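You operate a simulated robot arm through the tools that you are given. There is no shell and no other tool. Be economical: measure what you need, move in short steps, check, and stop when the job is done.

You are at the controls of a simulated robot arm. One attempt, no reset.

JOB
Join the pierced slat to the dark block with the two long dowels.
Fine: slat first on to the bench close beside the block, wall side; a dowel in each hole, slat down flat over them; the short dowel stays in the rack.

The check looks at the end state, three seconds after you hand in, the way a careful person would. Anything else that was tipped, shoved, dropped, spilled or broken makes it a failure.

ROBOT AND FRAMES
A 6-joint arm with a two-finger parallel gripper, fixed in place. Base frame: the origin is at the foot of the arm, x ahead of it, y to its left, z up; the work surface is at about z = 0. Readings come in cm, rad, newtons and seconds.
With the tool pointing down near the work surface it reaches from about 14 to 58 cm from the base axis. Its first joint turns from -1.152 to 1.152 rad. Payload 2.1 kg.
The tool frame sits at the grasp point between the pads (the TCP): z along the fingers, y along the line on which they close. The tips reach 3 cm beyond it. The gripper opens to 9.4 cm. The fingers are 2.8 cm wide and 1 cm thick; the gripper's body (5 by 9.6 cm) begins 5.5 cm behind the TCP.
Orientation is told as [roll, pitch, yaw] about the base's x, y, z axes, in that order, counted from this pose: with the fingers straight down and closing along the base's y, the tool's x points along the base's -x, its y along +y and its z along -z.

CONTROLS
- The arm moves only by the tool send_rows. Its arguments are lists of equal length, an entry for each row: "xyz": the shift along the tool's x, y, z in cm, a list of three; "angular": the turn, a rotation vector about the tool's x, y, z in rad, a list of three; "claw": the closure, from 0 (fully open) to 1 (shut). In form: {"xyz": [[dx, dy, dz], ...], "angular": [[rx, ry, rz], ...], "claw": [claw, ...]}. A call has 1 to 20 rows; each row is the pose to reach, as a shift and turn from the pose commanded when the call began, along the tool's axes at that moment. Each row takes 0.2 s and may step no farther than 5 cm and 0.15 rad from the row before; otherwise, or with a gripper value out of range, the whole call is refused. A pose out of reach is approached as far as the arm can. The call stops where the force on the tool passes 70 N (or 10 N more than at its start, if that is more) or the arm is blocked; 0.2 s more then pass. Each finger travels about 7.2 cm/s and halts on what it meets, pressing with about 30 N; the grip force reading is that of the motor and also rises with nothing between the fingers. The clock runs only during rows and for 0.2 s after the last one: add rows that repeat a pose to give the fingers time. The reply holds the time, the measured pose of the TCP, the force on the tool along the base axes, the opening and the grip force, in the units named above and with some noise, with the torque about the TCP (base axes, N m) and any sound that the robot's microphone picked up.
- Cameras (640 x 400 px; columns grow to the right, rows downward): "scene" is fixed at [3.37, -36.69, 47.78]; the picture's right is [0.93, -0.38, 0.00], its down [-0.28, -0.69, -0.67] and it looks along [0.25, 0.62, -0.74] (base axes); focal length 214 px, centre (320, 200). "wrist" rides on the gripper at [7.6, 1.4, -10.2] in the tool frame; the picture's right is [-0.18, 0.98, 0.00], its down [-0.75, -0.14, -0.64] and it looks along [-0.63, -0.12, 0.77] (tool axes); focal length 243 px, centre (320, 200). There is no depth. A picture from a camera that has moved, and an enlarged one, comes with that camera's place and axes in the base frame and with its lens. The place of the scene camera against the robot may be out by one fixed shift of up to 1.8 cm in any direction.
- get_image(camera): a new picture of that camera. No time passes.
- inspect(camera, box): a new picture of the part [left, top, right, bottom] of that camera's present view, enlarged. No time passes.
- job_done(): hands the job in; it is judged then, once.

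Go step by step. Nothing tells you positions but the pictures and the camera data: compare them with the known pose of the tool, close in by small moves and look again before you grip or let go. The budget is 120 turns and 64 pictures, counting those below and the enlarged ones. Unless the task says otherwise, let go and move clear before handing in, and close with one line.

The tools are called by a JSON object that holds its "api" and its "payload". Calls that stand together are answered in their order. send_rows: Moves the arm, as the interface text tells. Its arguments: {"type":"object","properties":{"xyz":{"type":"array","items":{"type":"array","items":{"type":"number"}}},"angular":{"type":"array","items":{"type":"array","items":{"type":"number"}}},"claw":{"type":"array","items":{"type":"number"}}},"required":["xyz","angular","claw"]} The other tools are called the same way: get_image (camera) takes a picture; inspect (camera, box) takes an enlarged picture of a part of a camera's view; job_done () hands the job in.

At the start:

```text
time: 0.0
ee_pos: [25.26, -8.21, 38.55]
tool_rot: [0.001, -0.002, -0.002]
contact_force: [0.1, 0.5, 0.0]
ft_torque: [0.0, -0.04, 0.01]
width: 9.42
gripper_force: 0.1
```

scene: 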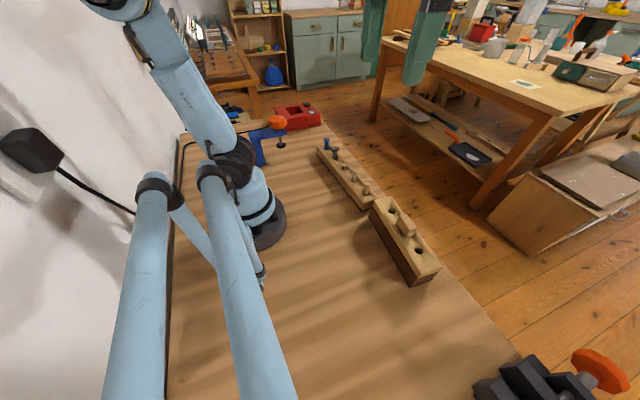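
wrist: 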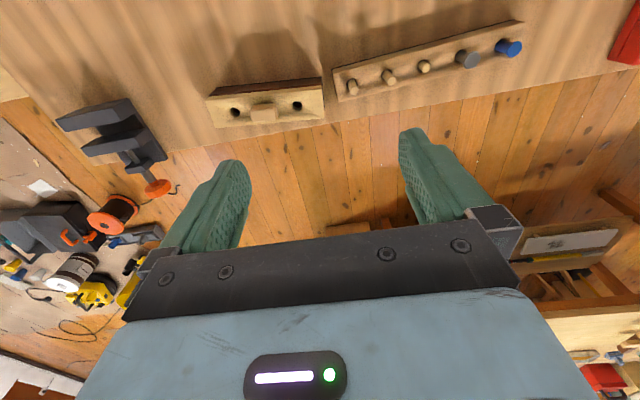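

I see a block with something on top and a rack with five items beside it. I'll enlarge both views before measuring.

{"api": "inspect", "payload": {"camera": "scene", "box": [300, 130, 460, 300]}}

{"api": "inspect", "payload": {"camera": "wrist", "box": [190, 10, 540, 140]}}

```text
2.35 times, centred on (380, 215) of scene
camera zoom: at [3.37, -36.69, 47.78], right [0.93, -0.38, 0.0], down [-0.28, -0.69, -0.67], along [0.25, 0.62, -0.74], focal length 505 px, centre (179, 165)
```

zoom: 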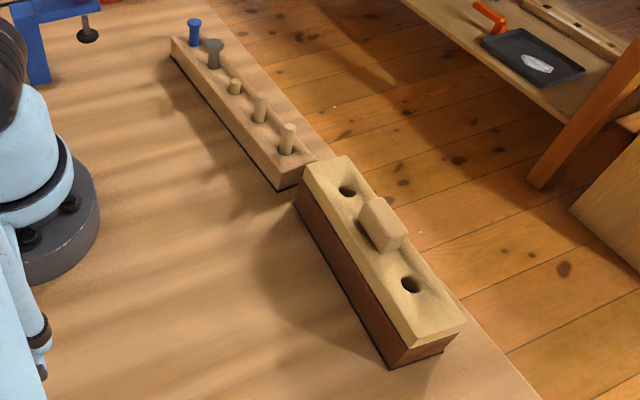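

```text
1.83 times, centred on (365, 75) of wrist
camera zoom: at [17.59, -6.78, 48.98], right [0.19, 0.98, 0.0], down [0.75, -0.14, 0.64], along [0.63, -0.12, -0.77], focal length 444 px, centre (238, 429)
```

zoom: 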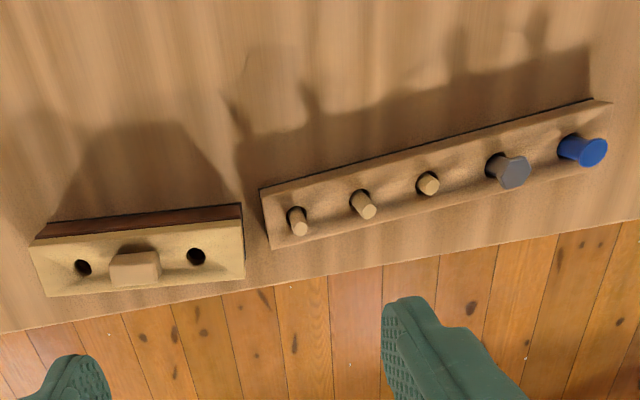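

The slat, with a knob, rests on the dark block near x≈31, y≈-19. The rack is beyond it, holding two long dowels, one short one and two other items. I'll go lower for a closer look.

{"api": "send_rows", "payload": {"xyz": [[0, -2, 3], [0, -4, 6], [0, -6, 9], [0, -8, 12], [0, -9.5, 15], [0, -10, 16.5], [0, -10, 16.5]], "angular": [[0, 0, 0], [0, 0, 0], [0, 0, 0], [0, 0, 0], [0, 0, 0], [0, 0, 0], [0, 0, 0]], "claw": [0, 0, 0, 0, 0, 0, 0]}}

{"api": "get_image", "payload": {"camera": "wrist"}}

```text
time: 1.6
ee_pos: [25.16, -18.18, 22.06]
tool_rot: [-0.001, -0.001, -0.001]
contact_force: [0.4, 0.4, 0.1]
ft_torque: [0.0, -0.01, -0.02]
width: 9.42
gripper_force: 0.1
```

```text
59 pictures are left
camera wrist: at [17.55, -16.83, 32.46], right [0.19, 0.98, 0.0], down [0.75, -0.14, 0.64], along [0.63, -0.12, -0.77], focal length 243 px, centre (320, 200)
```

wrist: 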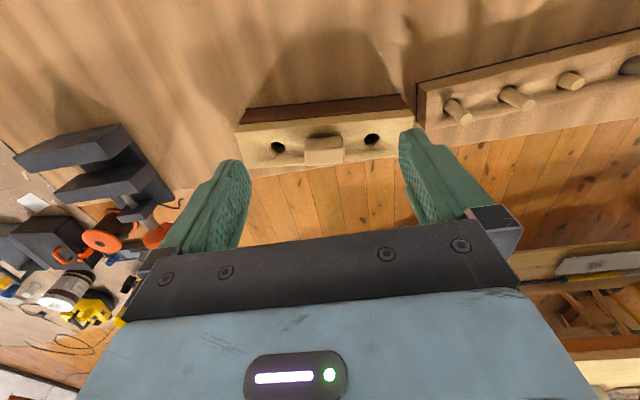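

{"api": "inspect", "payload": {"camera": "wrist", "box": [230, 80, 420, 200]}}

{"api": "inspect", "payload": {"camera": "wrist", "box": [400, 20, 640, 170]}}

```text
3.33 times, centred on (325, 140) of wrist
camera zoom: at [17.55, -16.83, 32.46], right [0.19, 0.98, 0.0], down [0.75, -0.14, 0.64], along [0.63, -0.12, -0.77], focal length 809 px, centre (303, 400)
```

zoom: 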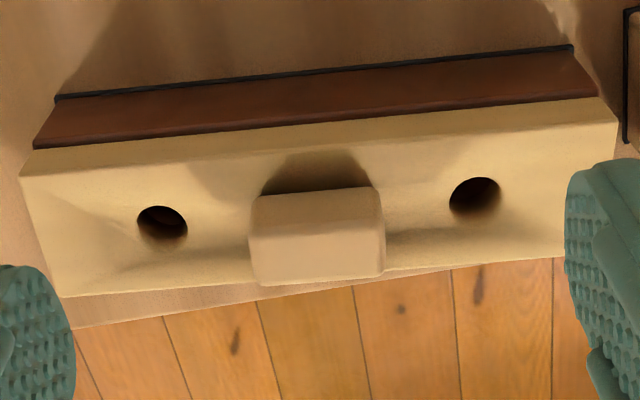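

```text
2.67 times, centred on (520, 95) of wrist
camera zoom: at [17.55, -16.83, 32.46], right [0.19, 0.98, 0.0], down [0.75, -0.14, 0.64], along [0.63, -0.12, -0.77], focal length 647 px, centre (-213, 480)
```

zoom: 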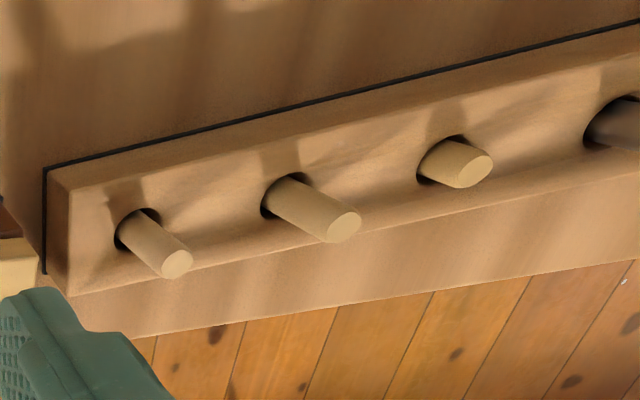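

By triangulation the block is about 20x5x5 cm with yaw -0.093 and is centred at (30.3,-18.75). The slat top is at z≈6.8 and the knob top at about 9.9. I'll go above the knob and align.

{"api": "send_rows", "payload": {"xyz": [[-2, 0, 2], [-4, -0.4, 4], [-5.1, -0.55, 6.5], [-5.1, -0.55, 6.5]], "angular": [[0, 0, 0.04], [0, 0, 0.08], [0, 0, 0.093], [0, 0, 0.093]], "claw": [0, 0, 0, 0]}}

{"api": "get_image", "payload": {"camera": "wrist"}}

{"api": "inspect", "payload": {"camera": "scene", "box": [320, 130, 480, 300]}}

```text
time: 2.6
ee_pos: [30.37, -18.73, 15.56]
tool_rot: [-0.002, 0.001, -0.094]
contact_force: [-0.2, -0.2, 0.1]
ft_torque: [0.02, -0.03, -0.03]
width: 9.4
gripper_force: 0.1
```

```text
56 pictures are left
camera wrist: at [22.89, -16.62, 25.94], right [0.28, 0.96, 0.0], down [0.74, -0.21, 0.64], along [0.62, -0.18, -0.77], focal length 243 px, centre (320, 200)
```

wrist: 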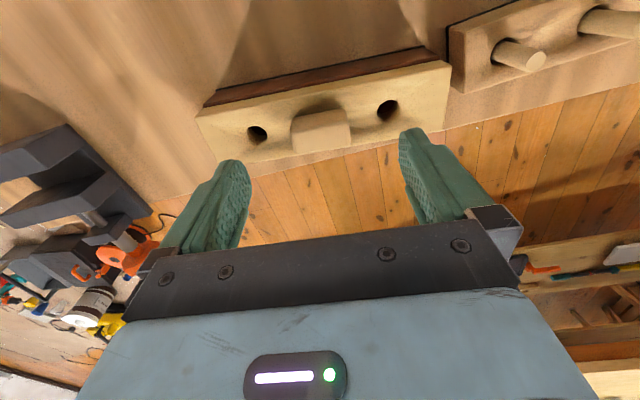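

```text
2.35 times, centred on (400, 215) of scene
camera zoom: at [3.37, -36.69, 47.78], right [0.93, -0.38, 0.0], down [-0.28, -0.69, -0.67], along [0.25, 0.62, -0.74], focal length 505 px, centre (132, 165)
```

zoom: 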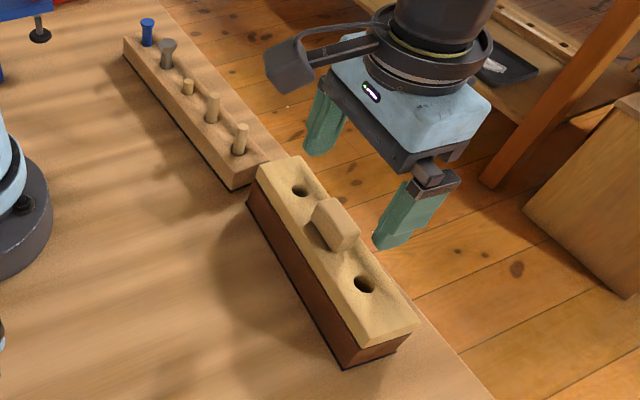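

The knob sits right under the TCP. I'll descend with the tips just above the slat, then close.

{"api": "send_rows", "payload": {"xyz": [[0, 0, 2], [0, 0, 4], [0, 0, 5], [0, 0, 5.2], [0, 0, 5.2]], "angular": [[0, 0, 0], [0, 0, 0], [0, 0, 0], [0, 0, 0], [0, 0, 0]], "claw": [0, 0, 0, 0, 0]}}

{"api": "get_image", "payload": {"camera": "wrist"}}

{"api": "inspect", "payload": {"camera": "scene", "box": [320, 130, 480, 300]}}

```text
time: 3.8
ee_pos: [30.42, -18.82, 10.29]
tool_rot: [0.001, 0.0, -0.093]
contact_force: [-0.6, -0.3, -0.4]
ft_torque: [0.02, 0.0, 0.0]
width: 9.39
gripper_force: 0.1
```

```text
54 pictures are left
camera wrist: at [22.9, -16.66, 20.78], right [0.28, 0.96, 0.0], down [0.74, -0.21, 0.64], along [0.62, -0.18, -0.77], focal length 243 px, centre (320, 200)
```

wrist: 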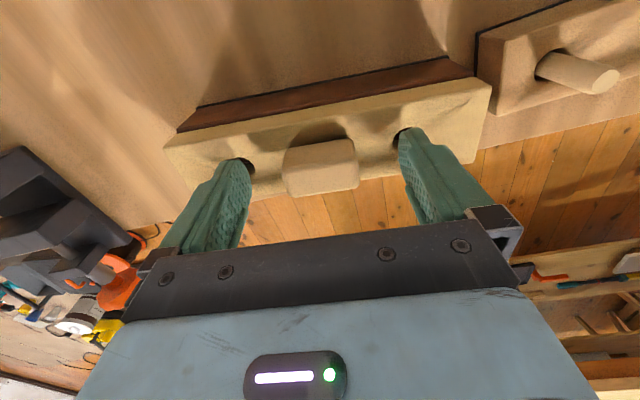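

```text
2.35 times, centred on (400, 215) of scene
camera zoom: at [3.37, -36.69, 47.78], right [0.93, -0.38, 0.0], down [-0.28, -0.69, -0.67], along [0.25, 0.62, -0.74], focal length 505 px, centre (132, 165)
```

zoom: 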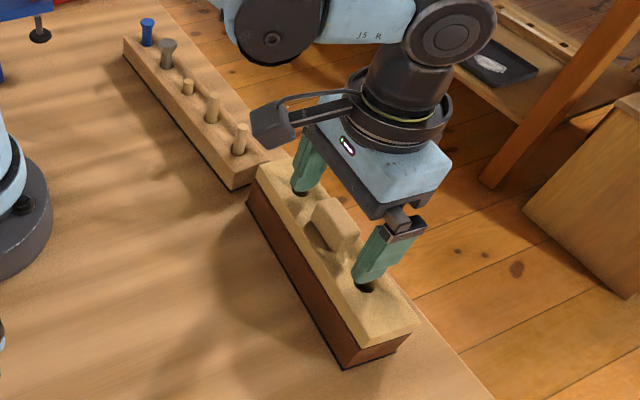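

{"api": "send_rows", "payload": {"xyz": [[0, 0, 0], [0, 0, 0], [0, 0, 0], [0, 0, 0], [0, 0, 0]], "angular": [[0, 0, 0], [0, 0, 0], [0, 0, 0], [0, 0, 0], [0, 0, 0]], "claw": [0.3, 0.5, 0.7, 0.8, 0.8]}}

{"api": "get_image", "payload": {"camera": "wrist"}}

```text
time: 5.0
ee_pos: [30.36, -18.66, 10.41]
tool_rot: [0.001, 0.001, -0.093]
contact_force: [0.2, 1.0, 0.0]
ft_torque: [0.05, 0.0, 0.03]
width: 4.32
gripper_force: 30.4
```

```text
52 pictures are left
camera wrist: at [22.9, -16.66, 20.79], right [0.28, 0.96, 0.0], down [0.74, -0.21, 0.64], along [0.62, -0.18, -0.77], focal length 243 px, centre (320, 200)
```

wrist: 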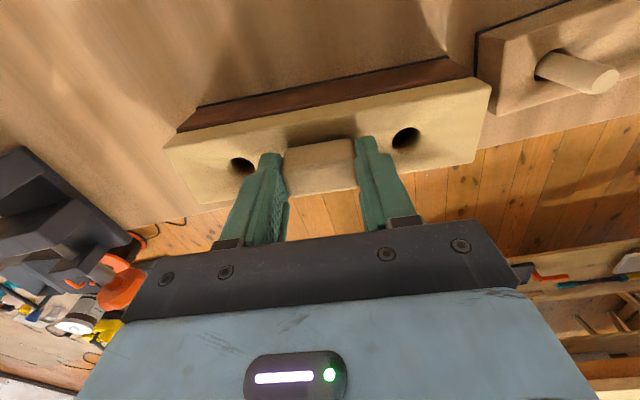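

The knob is held at 4.3 cm wide. I'll lift straight up and check that the block stays put.

{"api": "send_rows", "payload": {"xyz": [[0, 0, -0.5], [0, 0, -1.5], [0, 0, -3], [0, 0, -4.5], [0, 0, -4.5]], "angular": [[0, 0, 0], [0, 0, 0], [0, 0, 0], [0, 0, 0], [0, 0, 0]], "claw": [0.85, 0.85, 0.85, 0.85, 0.85]}}

{"api": "get_image", "payload": {"camera": "wrist"}}

{"api": "inspect", "payload": {"camera": "scene", "box": [320, 130, 480, 300]}}

```text
time: 6.2
ee_pos: [30.41, -18.71, 15.08]
tool_rot: [-0.001, 0.0, -0.092]
contact_force: [1.1, 0.3, -1.5]
ft_torque: [0.0, -0.01, 0.02]
width: 4.34
gripper_force: 30.5
```

```text
51 pictures are left
camera wrist: at [22.87, -16.65, 25.32], right [0.28, 0.96, 0.0], down [0.74, -0.21, 0.64], along [0.62, -0.18, -0.77], focal length 243 px, centre (320, 200)
```

wrist: 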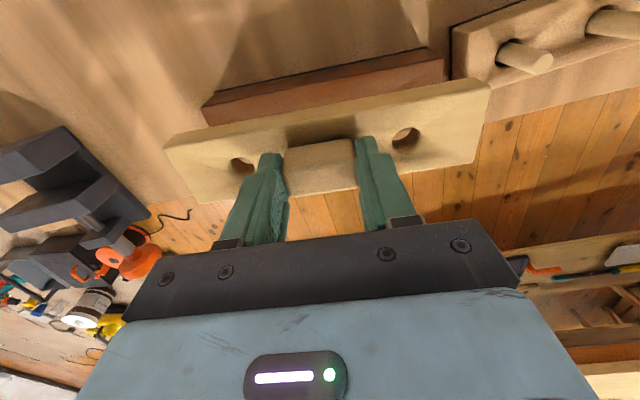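

```text
2.35 times, centred on (400, 215) of scene
camera zoom: at [3.37, -36.69, 47.78], right [0.93, -0.38, 0.0], down [-0.28, -0.69, -0.67], along [0.25, 0.62, -0.74], focal length 505 px, centre (132, 165)
```

zoom: 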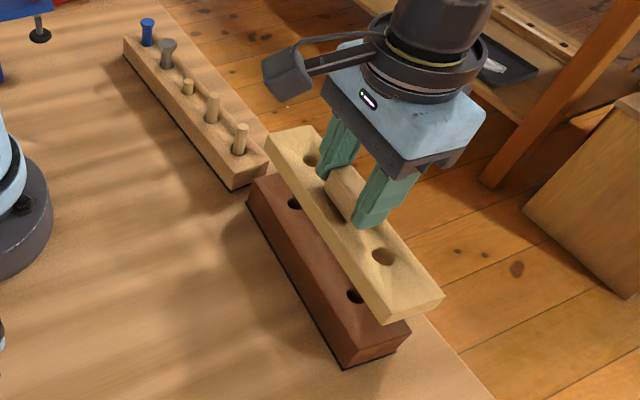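

The slat lifted clean and level. I'll shift it 6.2 cm to the wall side and lower it towards the bench.

{"api": "send_rows", "payload": {"xyz": [[2, 0, 0], [4.2, 0, 0], [6.2, 0, 0], [6.2, 0, 0], [6.2, 0, 3], [6.2, 0, 6], [6.2, 0, 8], [6.2, 0, 8.8], [6.2, 0, 8.8]], "angular": [[0, 0, 0], [0, 0, 0], [0, 0, 0], [0, 0, 0], [0, 0, 0], [0, 0, 0], [0, 0, 0], [0, 0, 0], [0, 0, 0]], "claw": [0.85, 0.85, 0.85, 0.85, 0.85, 0.85, 0.85, 0.85, 0.85]}}

{"api": "inspect", "payload": {"camera": "scene", "box": [290, 130, 450, 300]}}

```text
time: 8.2
ee_pos: [24.18, -18.07, 6.2]
tool_rot: [0.0, -0.001, -0.095]
contact_force: [0.4, 0.1, -1.3]
ft_torque: [0.0, 0.0, -0.01]
width: 4.33
gripper_force: 30.3
```

```text
2.35 times, centred on (370, 215) of scene
camera zoom: at [3.36, -36.69, 47.78], right [0.93, -0.38, 0.0], down [-0.28, -0.69, -0.67], along [0.25, 0.62, -0.74], focal length 505 px, centre (202, 165)
```

zoom: 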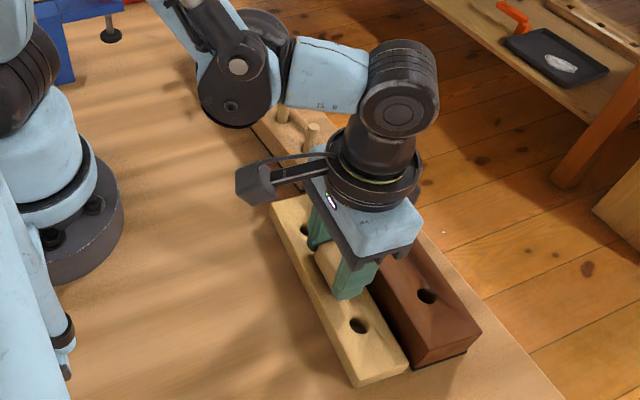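

{"api": "send_rows", "payload": {"xyz": [[0, 0, 0.2], [0, 0, 0.4], [0, 0, 0.6], [0, 0, 0.6]], "angular": [[0, 0, 0], [0, 0, 0], [0, 0, 0], [0, 0, 0]], "claw": [0.85, 0.85, 0.85, 0.85]}}

{"api": "send_rows", "payload": {"xyz": [[0, 0, 0.1], [0, 0, 0.2], [0, 0, 0.2]], "angular": [[0, 0, 0], [0, 0, 0], [0, 0, 0]], "claw": [0.85, 0.85, 0.85]}}

```text
time: 9.2
ee_pos: [24.17, -18.08, 5.59]
tool_rot: [0.0, -0.003, -0.094]
contact_force: [-0.6, 2.1, 31.2]
ft_torque: [0.06, -0.03, 0.01]
width: 4.35
gripper_force: 30.2
```

```text
time: 9.8
ee_pos: [24.3, -18.19, 5.35]
tool_rot: [-0.001, 0.0, -0.092]
contact_force: [-1.9, 1.8, 16.9]
ft_torque: [-0.09, -0.19, -0.05]
width: 4.34
gripper_force: 29.8
stopped in row 2: the force on the tool passed its limit at 80 N (the readings are from after the stop); the commanded pose is now the measured one
```

The slat is on the bench. I'll release and lift.

{"api": "send_rows", "payload": {"xyz": [[0, 0, -0.1], [0, 0, -0.1], [0, 0, -0.1], [0, 0, -2], [0, 0, -5], [0, 0, -9], [0, 0, -13], [0, 0, -15], [0, 0, -15]], "angular": [[0, 0, 0], [0, 0, 0], [0, 0, 0], [0, 0, 0], [0, 0, 0], [0, 0, 0], [0, 0, 0], [0, 0, 0], [0, 0, 0]], "claw": [0.3, 0.2, 0.2, 0.2, 0.2, 0.2, 0.2, 0.2, 0.2]}}

{"api": "get_image", "payload": {"camera": "wrist"}}

{"api": "inspect", "payload": {"camera": "wrist", "box": [160, 0, 480, 200]}}

```text
time: 11.8
ee_pos: [24.24, -18.03, 20.45]
tool_rot: [-0.001, 0.001, -0.095]
contact_force: [0.8, -0.4, 0.1]
ft_torque: [-0.02, 0.03, 0.03]
width: 7.51
gripper_force: 0.1
```

```text
48 pictures are left
camera wrist: at [16.78, -16.04, 30.87], right [0.28, 0.96, 0.0], down [0.74, -0.21, 0.64], along [0.62, -0.18, -0.77], focal length 243 px, centre (320, 200)
```

wrist: 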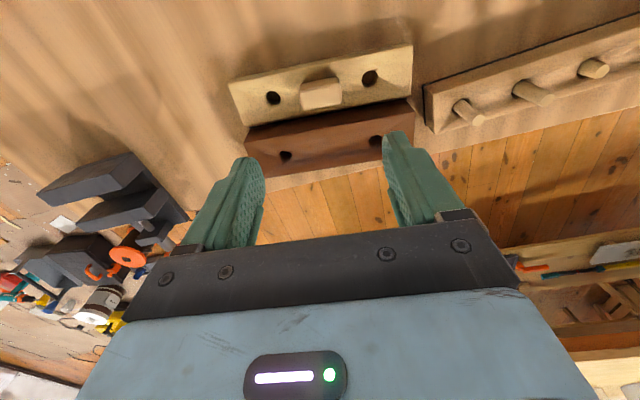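

```text
2.00 times, centred on (320, 100) of wrist
camera zoom: at [16.78, -16.04, 30.87], right [0.28, 0.96, 0.0], down [0.74, -0.21, 0.64], along [0.62, -0.18, -0.77], focal length 485 px, centre (320, 400)
```

zoom: 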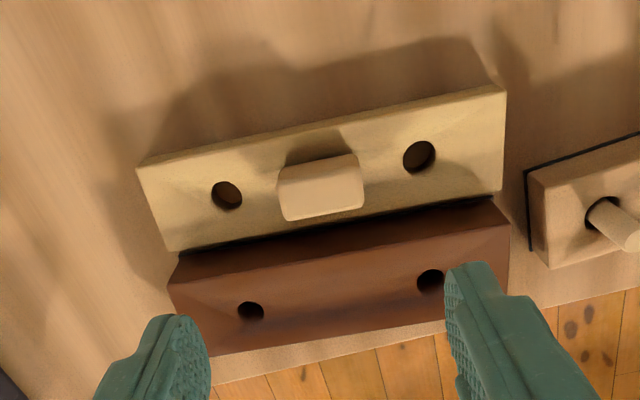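

The slat sits parallel beside the block. The block's holes are at about (29.8,-24.2) and (30.8,-13.4). Next I'll look at the rack.

{"api": "send_rows", "payload": {"xyz": [[0, 4, 0], [0, 8, 0], [0, 12, 0.5], [0.1, 15, 1], [0.1, 15, 1]], "angular": [[0, 0, -0.04], [0, 0, -0.08], [0, 0, -0.12], [0, 0, -0.145], [0, 0, -0.145]], "claw": [0.2, 0.3, 0.4, 0.5, 0.5]}}

{"api": "inspect", "payload": {"camera": "wrist", "box": [230, 50, 550, 250]}}

{"api": "inspect", "payload": {"camera": "scene", "box": [300, 120, 420, 240]}}

```text
time: 13.0
ee_pos: [25.53, -3.17, 19.39]
tool_rot: [0.0, 0.0, 0.05]
contact_force: [0.0, -0.1, -0.4]
ft_torque: [0.01, 0.02, -0.04]
width: 4.7
gripper_force: 0.1
```

```text
2.00 times, centred on (390, 150) of wrist
camera zoom: at [17.76, -2.18, 29.77], right [0.13, 0.99, 0.0], down [0.76, -0.1, 0.64], along [0.64, -0.09, -0.77], focal length 485 px, centre (180, 300)
```

zoom: 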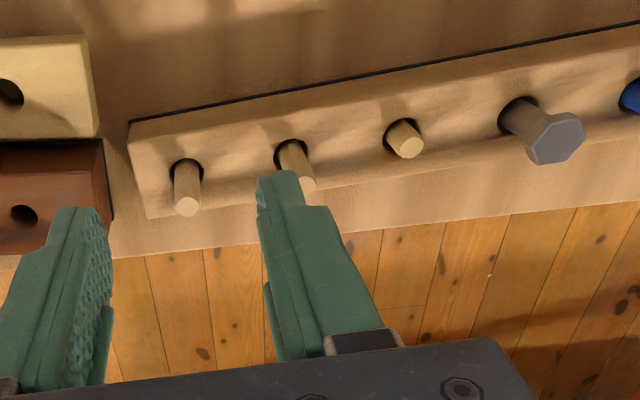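

```text
3.33 times, centred on (360, 180) of scene
camera zoom: at [3.37, -36.69, 47.78], right [0.93, -0.38, 0.0], down [-0.28, -0.69, -0.67], along [0.25, 0.62, -0.74], focal length 715 px, centre (187, 267)
```

zoom: 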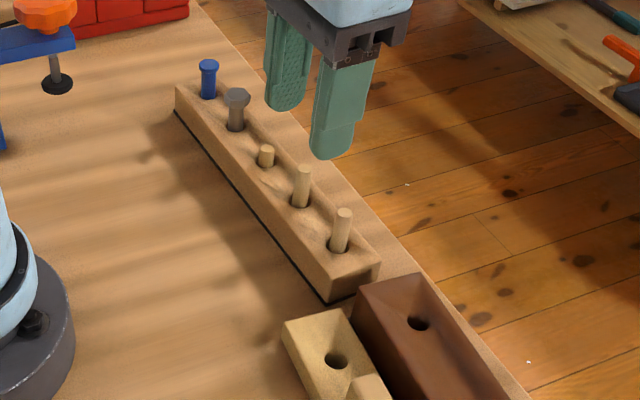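

Dowels 1 and 2 are the long ones, and the third is short. Dowel 1 is at about (30.15,-3.45) with its top near z≈7.2. I'll move above it and check.

{"api": "send_rows", "payload": {"xyz": [[-2, -0.2, 2], [-4, -0.4, 4], [-4.6, -0.52, 6.3], [-4.6, -0.52, 6.3]], "angular": [[0, 0, 0], [0, 0, 0], [0, 0, 0], [0, 0, 0]], "claw": [0.5, 0.5, 0.5, 0.5]}}

{"api": "inspect", "payload": {"camera": "wrist", "box": [240, 50, 440, 200]}}

{"api": "inspect", "payload": {"camera": "scene", "box": [300, 120, 420, 240]}}

```text
time: 14.0
ee_pos: [30.07, -3.51, 13.21]
tool_rot: [0.0, 0.0, 0.05]
contact_force: [-0.1, 0.1, 0.5]
ft_torque: [0.0, 0.0, -0.03]
width: 4.69
gripper_force: 0.1
```

```text
2.67 times, centred on (340, 125) of wrist
camera zoom: at [22.46, -2.6, 23.47], right [0.13, 0.99, 0.0], down [0.76, -0.1, 0.64], along [0.64, -0.09, -0.77], focal length 647 px, centre (267, 400)
```

zoom: 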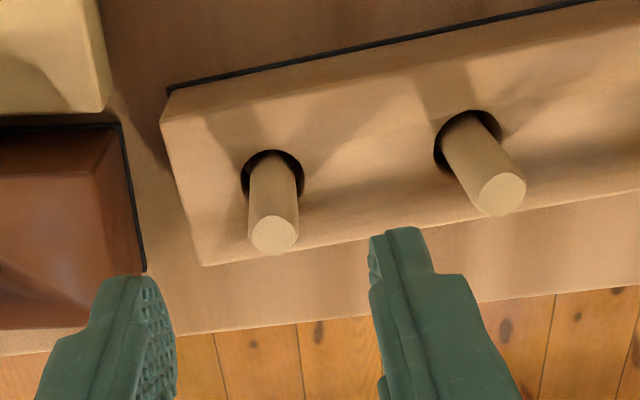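

```text
3.33 times, centred on (360, 180) of scene
camera zoom: at [3.37, -36.69, 47.78], right [0.93, -0.38, 0.0], down [-0.28, -0.69, -0.67], along [0.25, 0.62, -0.74], focal length 715 px, centre (187, 267)
```

zoom: 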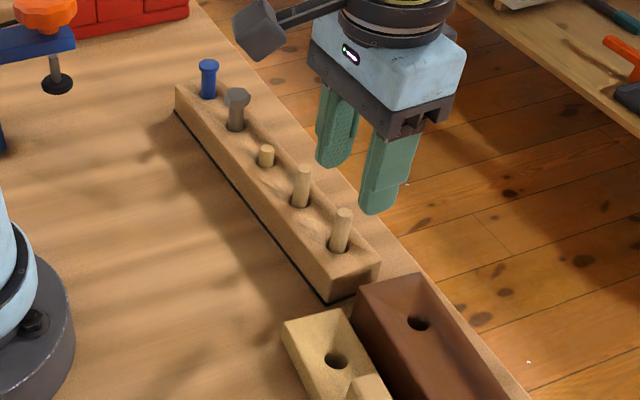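

Centred well. I'll descend so the tips straddle the dowel's top 2.3 cm, then close gently.

{"api": "send_rows", "payload": {"xyz": [[-0.1, 0, 2], [-0.15, 0, 4], [-0.15, 0, 5.3], [-0.15, 0, 5.3]], "angular": [[0, 0, 0], [0, 0, 0], [0, 0, 0], [0, 0, 0]], "claw": [0.5, 0.5, 0.5, 0.5]}}

{"api": "inspect", "payload": {"camera": "wrist", "box": [240, 50, 440, 200]}}

{"api": "inspect", "payload": {"camera": "scene", "box": [300, 120, 420, 240]}}

```text
time: 15.0
ee_pos: [30.26, -3.63, 7.93]
tool_rot: [0.002, 0.001, 0.05]
contact_force: [0.8, 1.1, 0.3]
ft_torque: [0.01, 0.01, 0.0]
width: 4.69
gripper_force: 0.0
```

```text
2.67 times, centred on (340, 125) of wrist
camera zoom: at [22.54, -2.59, 18.21], right [0.13, 0.99, 0.0], down [0.76, -0.1, 0.64], along [0.64, -0.09, -0.77], focal length 647 px, centre (267, 400)
```

zoom: 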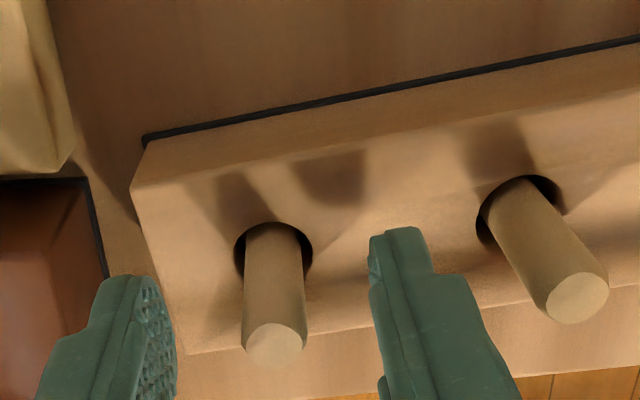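

```text
3.33 times, centred on (360, 180) of scene
camera zoom: at [3.36, -36.69, 47.78], right [0.93, -0.38, 0.0], down [-0.28, -0.69, -0.67], along [0.25, 0.62, -0.74], focal length 715 px, centre (187, 267)
```

zoom: 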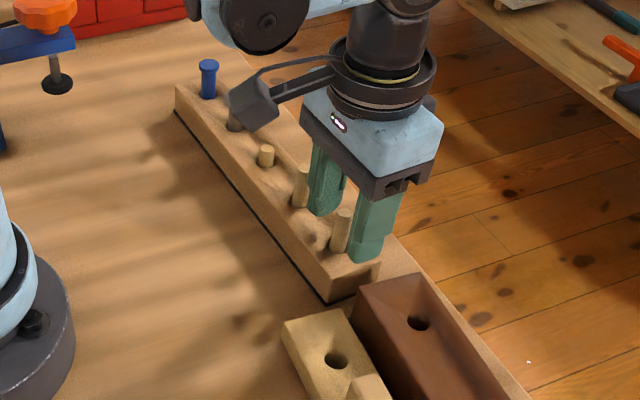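

{"api": "send_rows", "payload": {"xyz": [[0, 0, 0], [0, 0, 0], [0, 0, 0], [0, 0, 0], [0, 0, 0]], "angular": [[0, 0, 0], [0, 0, 0], [0, 0, 0], [0, 0, 0], [0, 0, 0]], "claw": [0.65, 0.8, 0.95, 0.95, 0.95]}}

{"api": "send_rows", "payload": {"xyz": [[0, 0, -1], [0, 0, -3], [0, 0, -5], [0, 0, -7], [0, 0, -7]], "angular": [[0, 0, 0], [0, 0, 0], [0, 0, 0], [0, 0, 0], [0, 0, 0]], "claw": [0.95, 0.95, 0.95, 0.95, 0.95]}}

{"api": "get_image", "payload": {"camera": "wrist"}}

{"api": "inspect", "payload": {"camera": "scene", "box": [300, 120, 460, 290]}}

```text
time: 16.2
ee_pos: [30.27, -3.48, 7.89]
tool_rot: [-0.001, -0.001, 0.052]
contact_force: [0.4, 0.4, 0.3]
ft_torque: [0.05, 0.0, -0.01]
width: 0.91
gripper_force: 29.8
```

```text
time: 17.4
ee_pos: [30.27, -3.47, 14.83]
tool_rot: [0.0, 0.001, 0.053]
contact_force: [0.5, -0.2, -0.5]
ft_torque: [0.01, -0.01, 0.0]
width: 0.9
gripper_force: 29.1
```

```text
40 pictures are left
camera wrist: at [22.6, -2.57, 25.22], right [0.13, 0.99, 0.0], down [0.76, -0.1, 0.64], along [0.64, -0.09, -0.77], focal length 243 px, centre (320, 200)
```

wrist: 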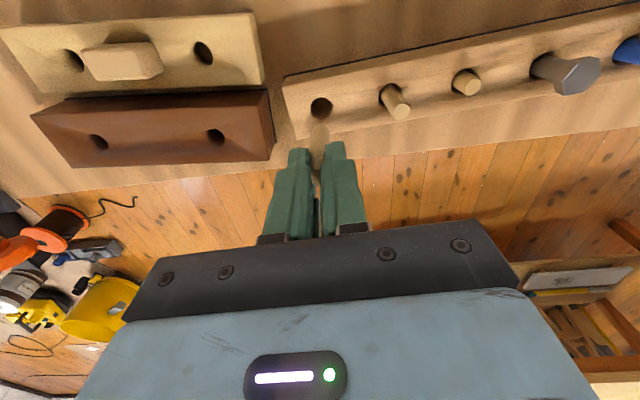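

```text
2.35 times, centred on (380, 205) of scene
camera zoom: at [3.37, -36.69, 47.78], right [0.93, -0.38, 0.0], down [-0.28, -0.69, -0.67], along [0.25, 0.62, -0.74], focal length 505 px, centre (179, 188)
```

zoom: 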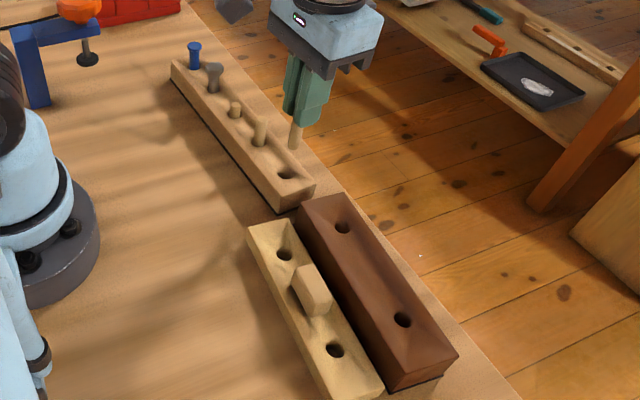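

Dowel 1 is out. I'll zoom in to see its lower end.

{"api": "inspect", "payload": {"camera": "wrist", "box": [270, 90, 370, 190]}}

{"api": "inspect", "payload": {"camera": "scene", "box": [360, 130, 420, 190]}}

```text
4.00 times, centred on (320, 140) of wrist
camera zoom: at [22.6, -2.57, 25.22], right [0.13, 0.99, 0.0], down [0.76, -0.1, 0.64], along [0.64, -0.09, -0.77], focal length 970 px, centre (320, 440)
```

zoom: 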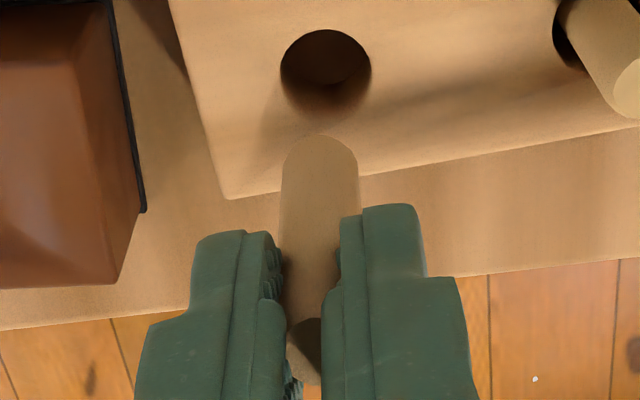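

```text
6.67 times, centred on (390, 160) of scene
camera zoom: at [3.37, -36.69, 47.78], right [0.93, -0.38, 0.0], down [-0.28, -0.69, -0.67], along [0.25, 0.62, -0.74], focal length 1430 px, centre (-147, 467)
```

zoom: 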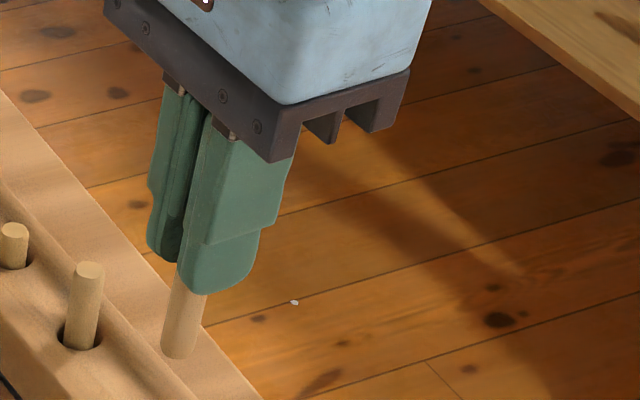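

The dowel reaches about 7.6 cm below the TCP. Next I'll carry it over the near block hole at about (30.8,-13.35).

{"api": "send_rows", "payload": {"xyz": [[0, -3, 0], [0, -6, 0], [0, -9, 0], [0, -9.9, 0], [0, -9.9, 0]], "angular": [[0, 0, 0], [0, 0, 0], [0, 0, 0], [0, 0, 0], [0, 0, 0]], "claw": [0.95, 0.95, 0.95, 0.95, 0.95]}}

{"api": "inspect", "payload": {"camera": "wrist", "box": [250, 70, 390, 190]}}

{"api": "inspect", "payload": {"camera": "scene", "box": [350, 160, 450, 260]}}

```text
time: 18.6
ee_pos: [30.93, -13.35, 14.93]
tool_rot: [0.0, -0.001, 0.051]
contact_force: [0.1, -0.2, -0.7]
ft_torque: [0.02, -0.03, 0.01]
width: 1.19
gripper_force: 30.1
```

```text
3.33 times, centred on (320, 130) of wrist
camera zoom: at [23.11, -12.39, 25.16], right [0.13, 0.99, 0.0], down [0.76, -0.1, 0.64], along [0.64, -0.09, -0.77], focal length 809 px, centre (320, 433)
```

zoom: 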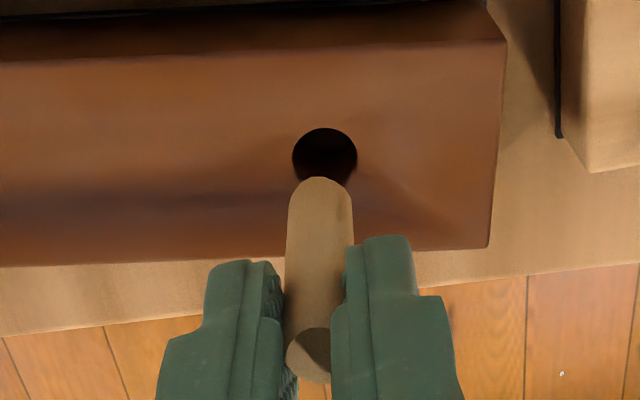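

```text
4.00 times, centred on (400, 210) of scene
camera zoom: at [3.36, -36.69, 47.78], right [0.93, -0.38, 0.0], down [-0.28, -0.69, -0.67], along [0.25, 0.62, -0.74], focal length 858 px, centre (0, 160)
```

zoom: 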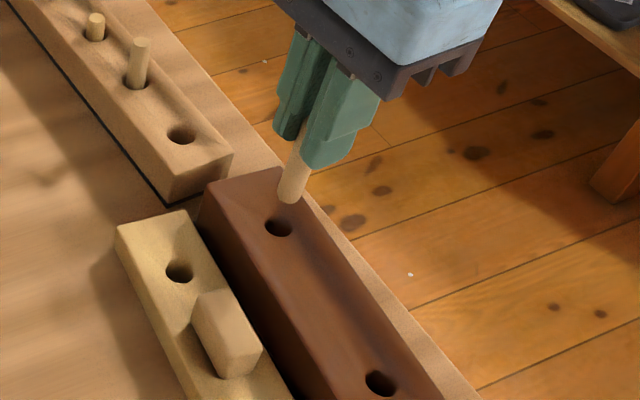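

The hole and the dowel line up in both views. I'll go down to just above the hole and look again.

{"api": "send_rows", "payload": {"xyz": [[0, 0, 1], [0, 0, 2], [0, 0, 2.3], [0, 0, 2.3]], "angular": [[0, 0, 0], [0, 0, 0], [0, 0, 0], [0, 0, 0]], "claw": [0.95, 0.95, 0.95, 0.95]}}

{"api": "inspect", "payload": {"camera": "wrist", "box": [270, 90, 370, 190]}}

{"api": "inspect", "payload": {"camera": "scene", "box": [380, 180, 430, 230]}}

```text
time: 19.6
ee_pos: [30.83, -13.26, 12.53]
tool_rot: [0.0, -0.001, 0.052]
contact_force: [-0.1, -0.2, -0.5]
ft_torque: [-0.01, -0.03, 0.01]
width: 1.2
gripper_force: 29.8
```

```text
4.00 times, centred on (320, 140) of wrist
camera zoom: at [23.09, -12.41, 22.86], right [0.13, 0.99, 0.0], down [0.76, -0.1, 0.64], along [0.64, -0.09, -0.77], focal length 970 px, centre (320, 440)
```

zoom: 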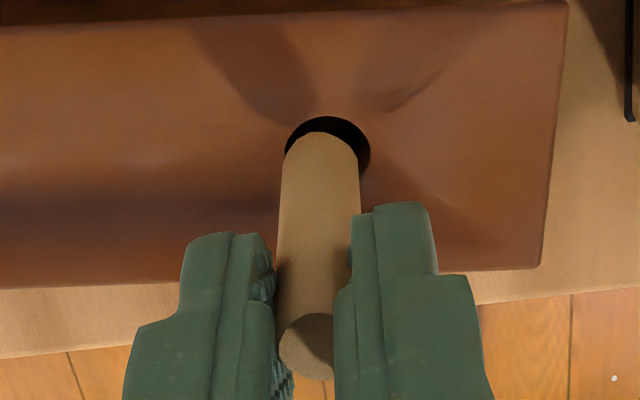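

```text
8.00 times, centred on (405, 205) of scene
camera zoom: at [3.37, -36.69, 47.78], right [0.93, -0.38, 0.0], down [-0.28, -0.69, -0.67], along [0.25, 0.62, -0.74], focal length 1716 px, centre (-360, 160)
```

zoom: 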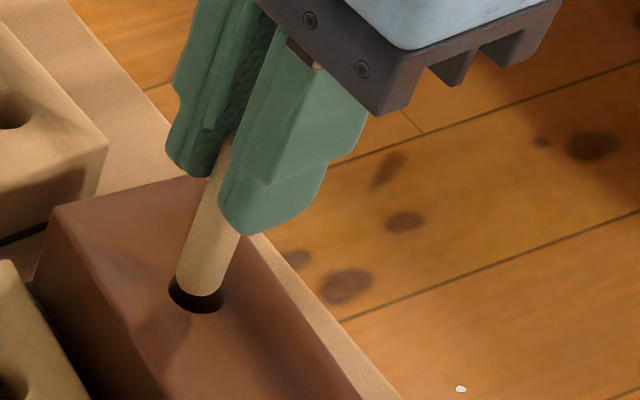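

The hole centre is about 0.15 cm further +y, and the dowel leans slightly with its foot towards +x. I'll correct both, then look again.

{"api": "send_rows", "payload": {"xyz": [[-0.2, 0.07, 0], [-0.37, 0.15, 0], [-0.37, 0.15, 0]], "angular": [[0, 0.025, 0], [0, 0.05, 0], [0, 0.05, 0]], "claw": [0.95, 0.95, 0.95]}}

{"api": "inspect", "payload": {"camera": "wrist", "box": [270, 90, 370, 190]}}

{"api": "inspect", "payload": {"camera": "scene", "box": [380, 180, 430, 230]}}

```text
time: 20.4
ee_pos: [31.12, -13.14, 12.58]
tool_rot: [0.0, 0.052, 0.051]
contact_force: [0.7, 0.8, 0.2]
ft_torque: [0.02, -0.01, 0.04]
width: 1.2
gripper_force: 29.7
```

```text
4.00 times, centred on (320, 140) of wrist
camera zoom: at [23.98, -12.18, 23.25], right [0.13, 0.99, -0.01], down [0.79, -0.1, 0.6], along [0.6, -0.09, -0.8], focal length 970 px, centre (320, 440)
```

zoom: 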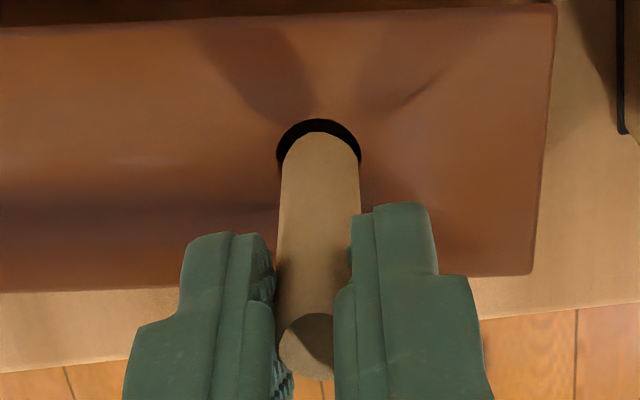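

```text
8.00 times, centred on (405, 205) of scene
camera zoom: at [3.37, -36.69, 47.78], right [0.93, -0.38, 0.0], down [-0.28, -0.69, -0.67], along [0.25, 0.62, -0.74], focal length 1716 px, centre (-360, 160)
```

zoom: 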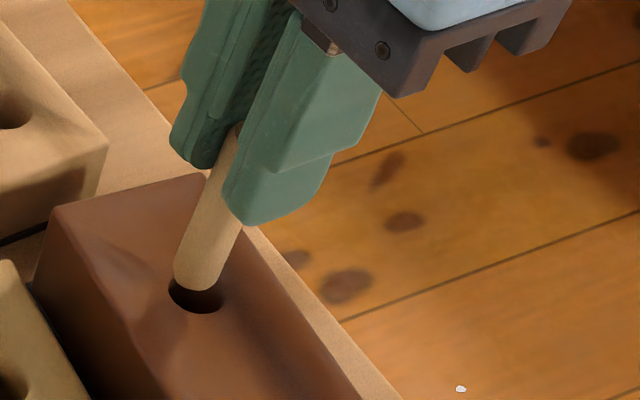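

{"api": "send_rows", "payload": {"xyz": [[0.01, 0, 0.25], [0.02, 0, 0.5], [0.02, 0, 0.5]], "angular": [[0, 0, 0], [0, 0, 0], [0, 0, 0]], "claw": [0.95, 0.95, 0.95]}}

{"api": "inspect", "payload": {"camera": "wrist", "box": [270, 90, 370, 190]}}

{"api": "inspect", "payload": {"camera": "scene", "box": [380, 180, 430, 230]}}

```text
time: 21.2
ee_pos: [31.25, -13.27, 11.93]
tool_rot: [-0.001, 0.051, 0.05]
contact_force: [-0.2, 0.1, 0.3]
ft_torque: [-0.01, 0.03, -0.02]
width: 1.2
gripper_force: 29.6
```

```text
4.00 times, centred on (320, 140) of wrist
camera zoom: at [23.91, -12.19, 22.74], right [0.13, 0.99, -0.01], down [0.79, -0.1, 0.6], along [0.6, -0.09, -0.8], focal length 970 px, centre (320, 440)
```

zoom: 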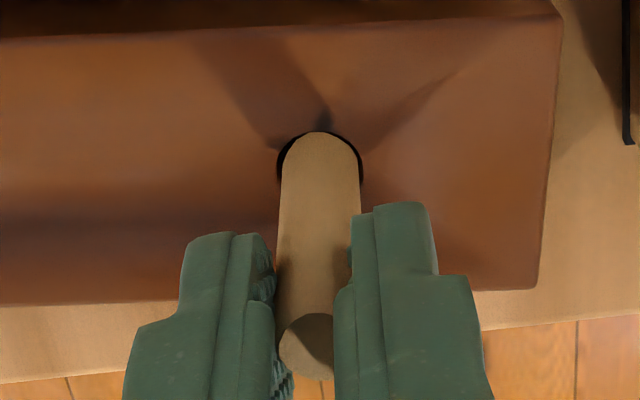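

```text
8.00 times, centred on (405, 205) of scene
camera zoom: at [3.37, -36.69, 47.78], right [0.93, -0.38, 0.0], down [-0.28, -0.69, -0.67], along [0.25, 0.62, -0.74], focal length 1716 px, centre (-360, 160)
```

zoom: 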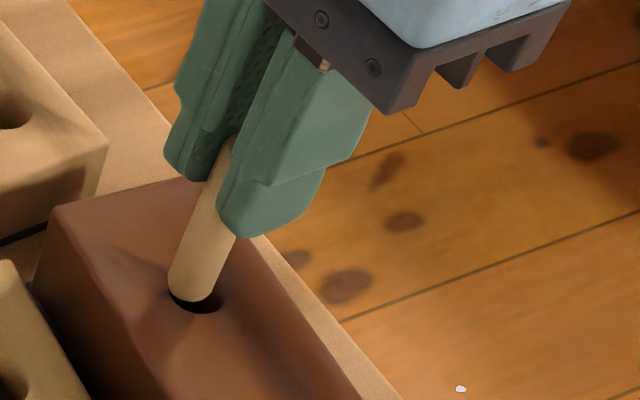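

The dowel's foot is at hole level and slightly too far towards -x. I'll nudge it +x by 0.13 and continue down gently.

{"api": "send_rows", "payload": {"xyz": [[-0.13, -0.03, 0], [-0.12, -0.03, 0.3], [-0.11, -0.03, 0.6], [-0.11, -0.03, 0.6]], "angular": [[0, 0, 0], [0, 0, 0], [0, 0, 0], [0, 0, 0]], "claw": [0.95, 0.95, 0.95, 0.95]}}

{"api": "inspect", "payload": {"camera": "wrist", "box": [270, 90, 370, 190]}}

{"api": "inspect", "payload": {"camera": "scene", "box": [380, 180, 430, 230]}}

```text
time: 22.2
ee_pos: [31.31, -13.11, 11.43]
tool_rot: [0.0, 0.049, 0.049]
contact_force: [4.2, -1.1, 1.0]
ft_torque: [0.0, -0.25, -0.02]
width: 1.21
gripper_force: 30.0
```

```text
4.00 times, centred on (320, 140) of wrist
camera zoom: at [24.03, -12.2, 22.15], right [0.13, 0.99, -0.01], down [0.79, -0.1, 0.6], along [0.6, -0.09, -0.8], focal length 970 px, centre (320, 440)
```

zoom: 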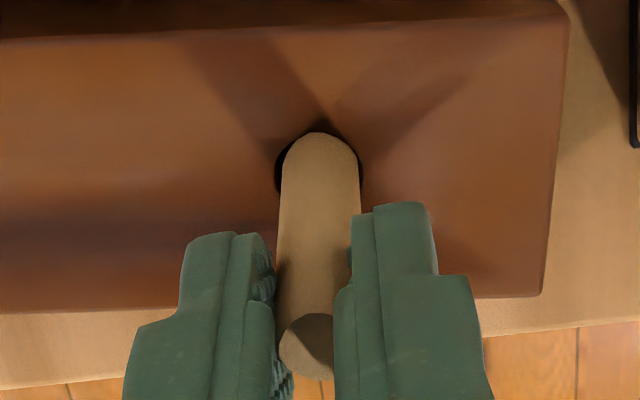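

```text
8.00 times, centred on (405, 205) of scene
camera zoom: at [3.37, -36.69, 47.78], right [0.93, -0.38, 0.0], down [-0.28, -0.69, -0.67], along [0.25, 0.62, -0.74], focal length 1716 px, centre (-360, 160)
```

zoom: 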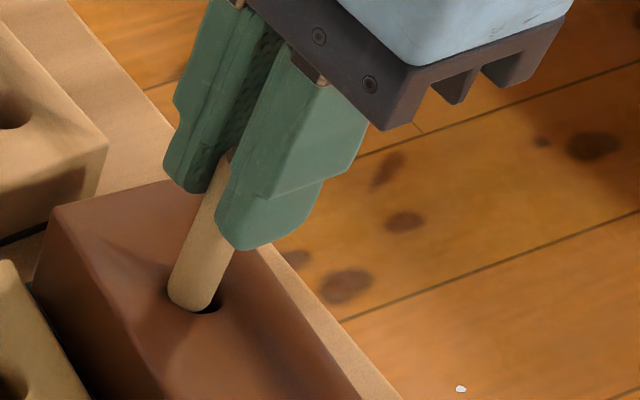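

The 4 N side force says the foot touches the -x rim. I'll shift another 0.2 cm in +x and continue.

{"api": "send_rows", "payload": {"xyz": [[-0.2, 0, 0], [-0.2, 0, 0], [-0.19, 0, 0.3], [-0.18, 0, 0.6], [-0.18, 0, 0.6]], "angular": [[0, 0, 0], [0, 0, 0], [0, 0, 0], [0, 0, 0], [0, 0, 0]], "claw": [0.95, 0.95, 0.95, 0.95, 0.95]}}

{"api": "inspect", "payload": {"camera": "wrist", "box": [270, 90, 370, 190]}}

{"api": "inspect", "payload": {"camera": "scene", "box": [380, 180, 430, 230]}}

```text
time: 23.4
ee_pos: [31.39, -13.14, 10.81]
tool_rot: [0.001, 0.052, 0.051]
contact_force: [-0.3, 0.1, 0.1]
ft_torque: [-0.02, 0.03, -0.01]
width: 1.22
gripper_force: 30.1
```

```text
4.00 times, centred on (320, 140) of wrist
camera zoom: at [24.17, -12.21, 21.56], right [0.13, 0.99, -0.01], down [0.79, -0.1, 0.6], along [0.6, -0.09, -0.8], focal length 970 px, centre (320, 440)
```

zoom: 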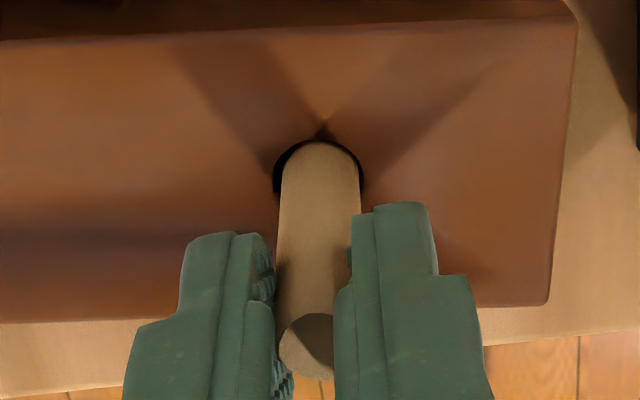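

```text
8.00 times, centred on (405, 205) of scene
camera zoom: at [3.37, -36.69, 47.78], right [0.93, -0.38, 0.0], down [-0.28, -0.69, -0.67], along [0.25, 0.62, -0.74], focal length 1716 px, centre (-360, 160)
```

zoom: 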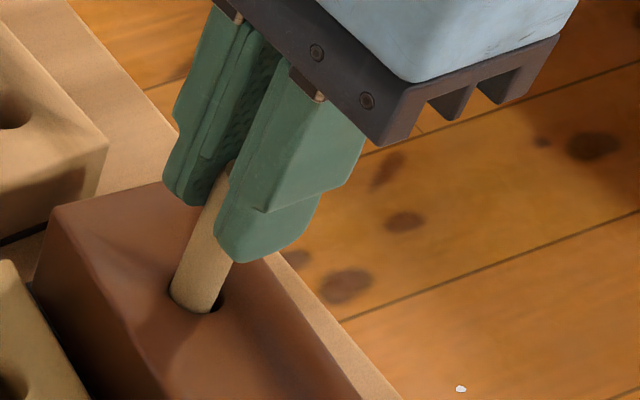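

The foot is inside with no side force. I'll go deeper in stages.

{"api": "send_rows", "payload": {"xyz": [[-0.02, 0, 0.3], [-0.04, 0, 0.6], [-0.05, 0, 0.9], [-0.06, 0, 1.2], [-0.06, 0, 1.2]], "angular": [[0, 0, 0], [0, 0, 0], [0, 0, 0], [0, 0, 0], [0, 0, 0]], "claw": [0.95, 0.95, 0.95, 0.95, 0.95]}}

```text
time: 24.6
ee_pos: [31.36, -13.14, 9.63]
tool_rot: [-0.001, 0.051, 0.05]
contact_force: [-0.1, -1.4, 0.0]
ft_torque: [-0.02, 0.01, -0.01]
width: 1.2
gripper_force: 30.1
```

{"api": "send_rows", "payload": {"xyz": [[-0.01, 0, 0.25], [-0.03, 0, 0.5], [-0.04, 0, 0.75], [-0.05, 0, 1.0], [-0.05, 0, 1.0]], "angular": [[0, 0, 0], [0, 0, 0], [0, 0, 0], [0, 0, 0], [0, 0, 0]], "claw": [0.95, 0.95, 0.95, 0.95, 0.95]}}

{"api": "inspect", "payload": {"camera": "scene", "box": [380, 180, 430, 230]}}

```text
time: 25.8
ee_pos: [31.33, -13.25, 8.73]
tool_rot: [0.002, 0.048, 0.051]
contact_force: [1.8, 0.2, 30.7]
ft_torque: [0.01, -0.06, 0.01]
width: 1.21
gripper_force: 29.7
```

```text
8.00 times, centred on (405, 205) of scene
camera zoom: at [3.36, -36.68, 47.78], right [0.93, -0.38, 0.0], down [-0.28, -0.69, -0.67], along [0.25, 0.62, -0.74], focal length 1716 px, centre (-360, 160)
```

zoom: 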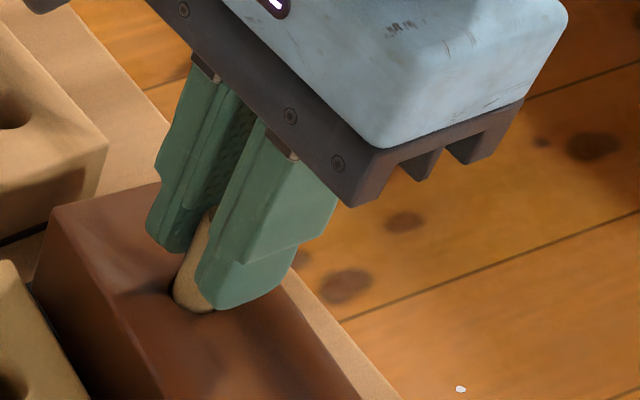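

There's vertical contact at 8.73, so the dowel is on the hole floor. I'll release and lift away straight.

{"api": "send_rows", "payload": {"xyz": [[0, 0, -0.05], [0, 0, -0.05], [0, 0, -0.05], [0.05, 0, -1], [0.15, 0, -3], [0.25, 0, -5], [0.35, 0, -7], [0.35, 0, -7]], "angular": [[0, 0, 0], [0, 0, 0], [0, 0, 0], [0, 0, 0], [0, -0.02, 0], [0, -0.05, 0], [0, -0.05, 0], [0, -0.05, 0]], "claw": [0.8, 0.6, 0.5, 0.5, 0.5, 0.5, 0.5, 0.5]}}

{"api": "inspect", "payload": {"camera": "wrist", "box": [220, 50, 420, 200]}}

{"api": "inspect", "payload": {"camera": "scene", "box": [340, 150, 440, 290]}}

```text
time: 27.6
ee_pos: [31.25, -13.23, 15.69]
tool_rot: [0.0, 0.001, 0.051]
contact_force: [-0.2, 0.1, 0.4]
ft_torque: [0.0, -0.02, 0.02]
width: 4.71
gripper_force: 0.1
```

```text
2.67 times, centred on (320, 125) of wrist
camera zoom: at [23.6, -12.27, 26.01], right [0.13, 0.99, 0.0], down [0.76, -0.1, 0.64], along [0.64, -0.09, -0.77], focal length 647 px, centre (320, 400)
```

zoom: 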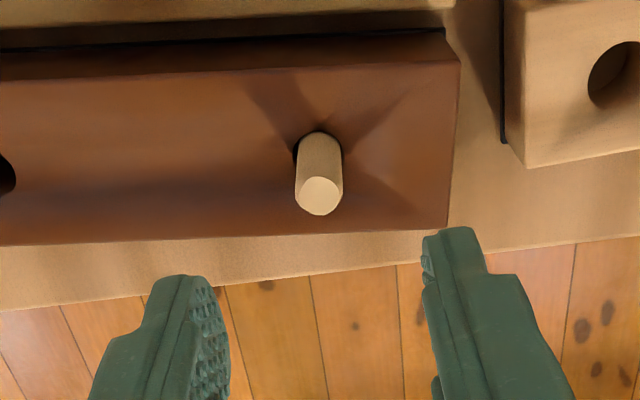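

```text
2.86 times, centred on (390, 220) of scene
camera zoom: at [3.37, -36.69, 47.78], right [0.93, -0.38, 0.0], down [-0.28, -0.69, -0.67], along [0.25, 0.62, -0.74], focal length 613 px, centre (120, 143)
```

zoom: 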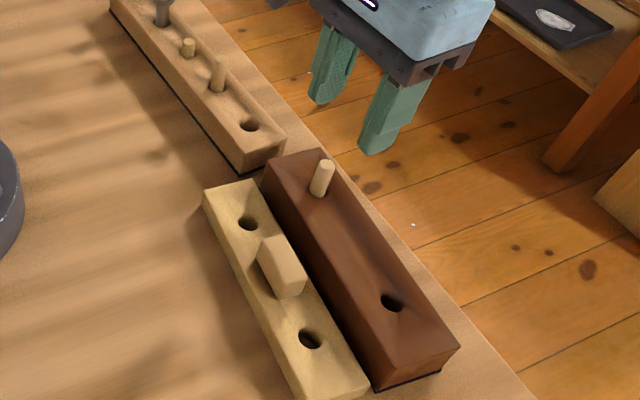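

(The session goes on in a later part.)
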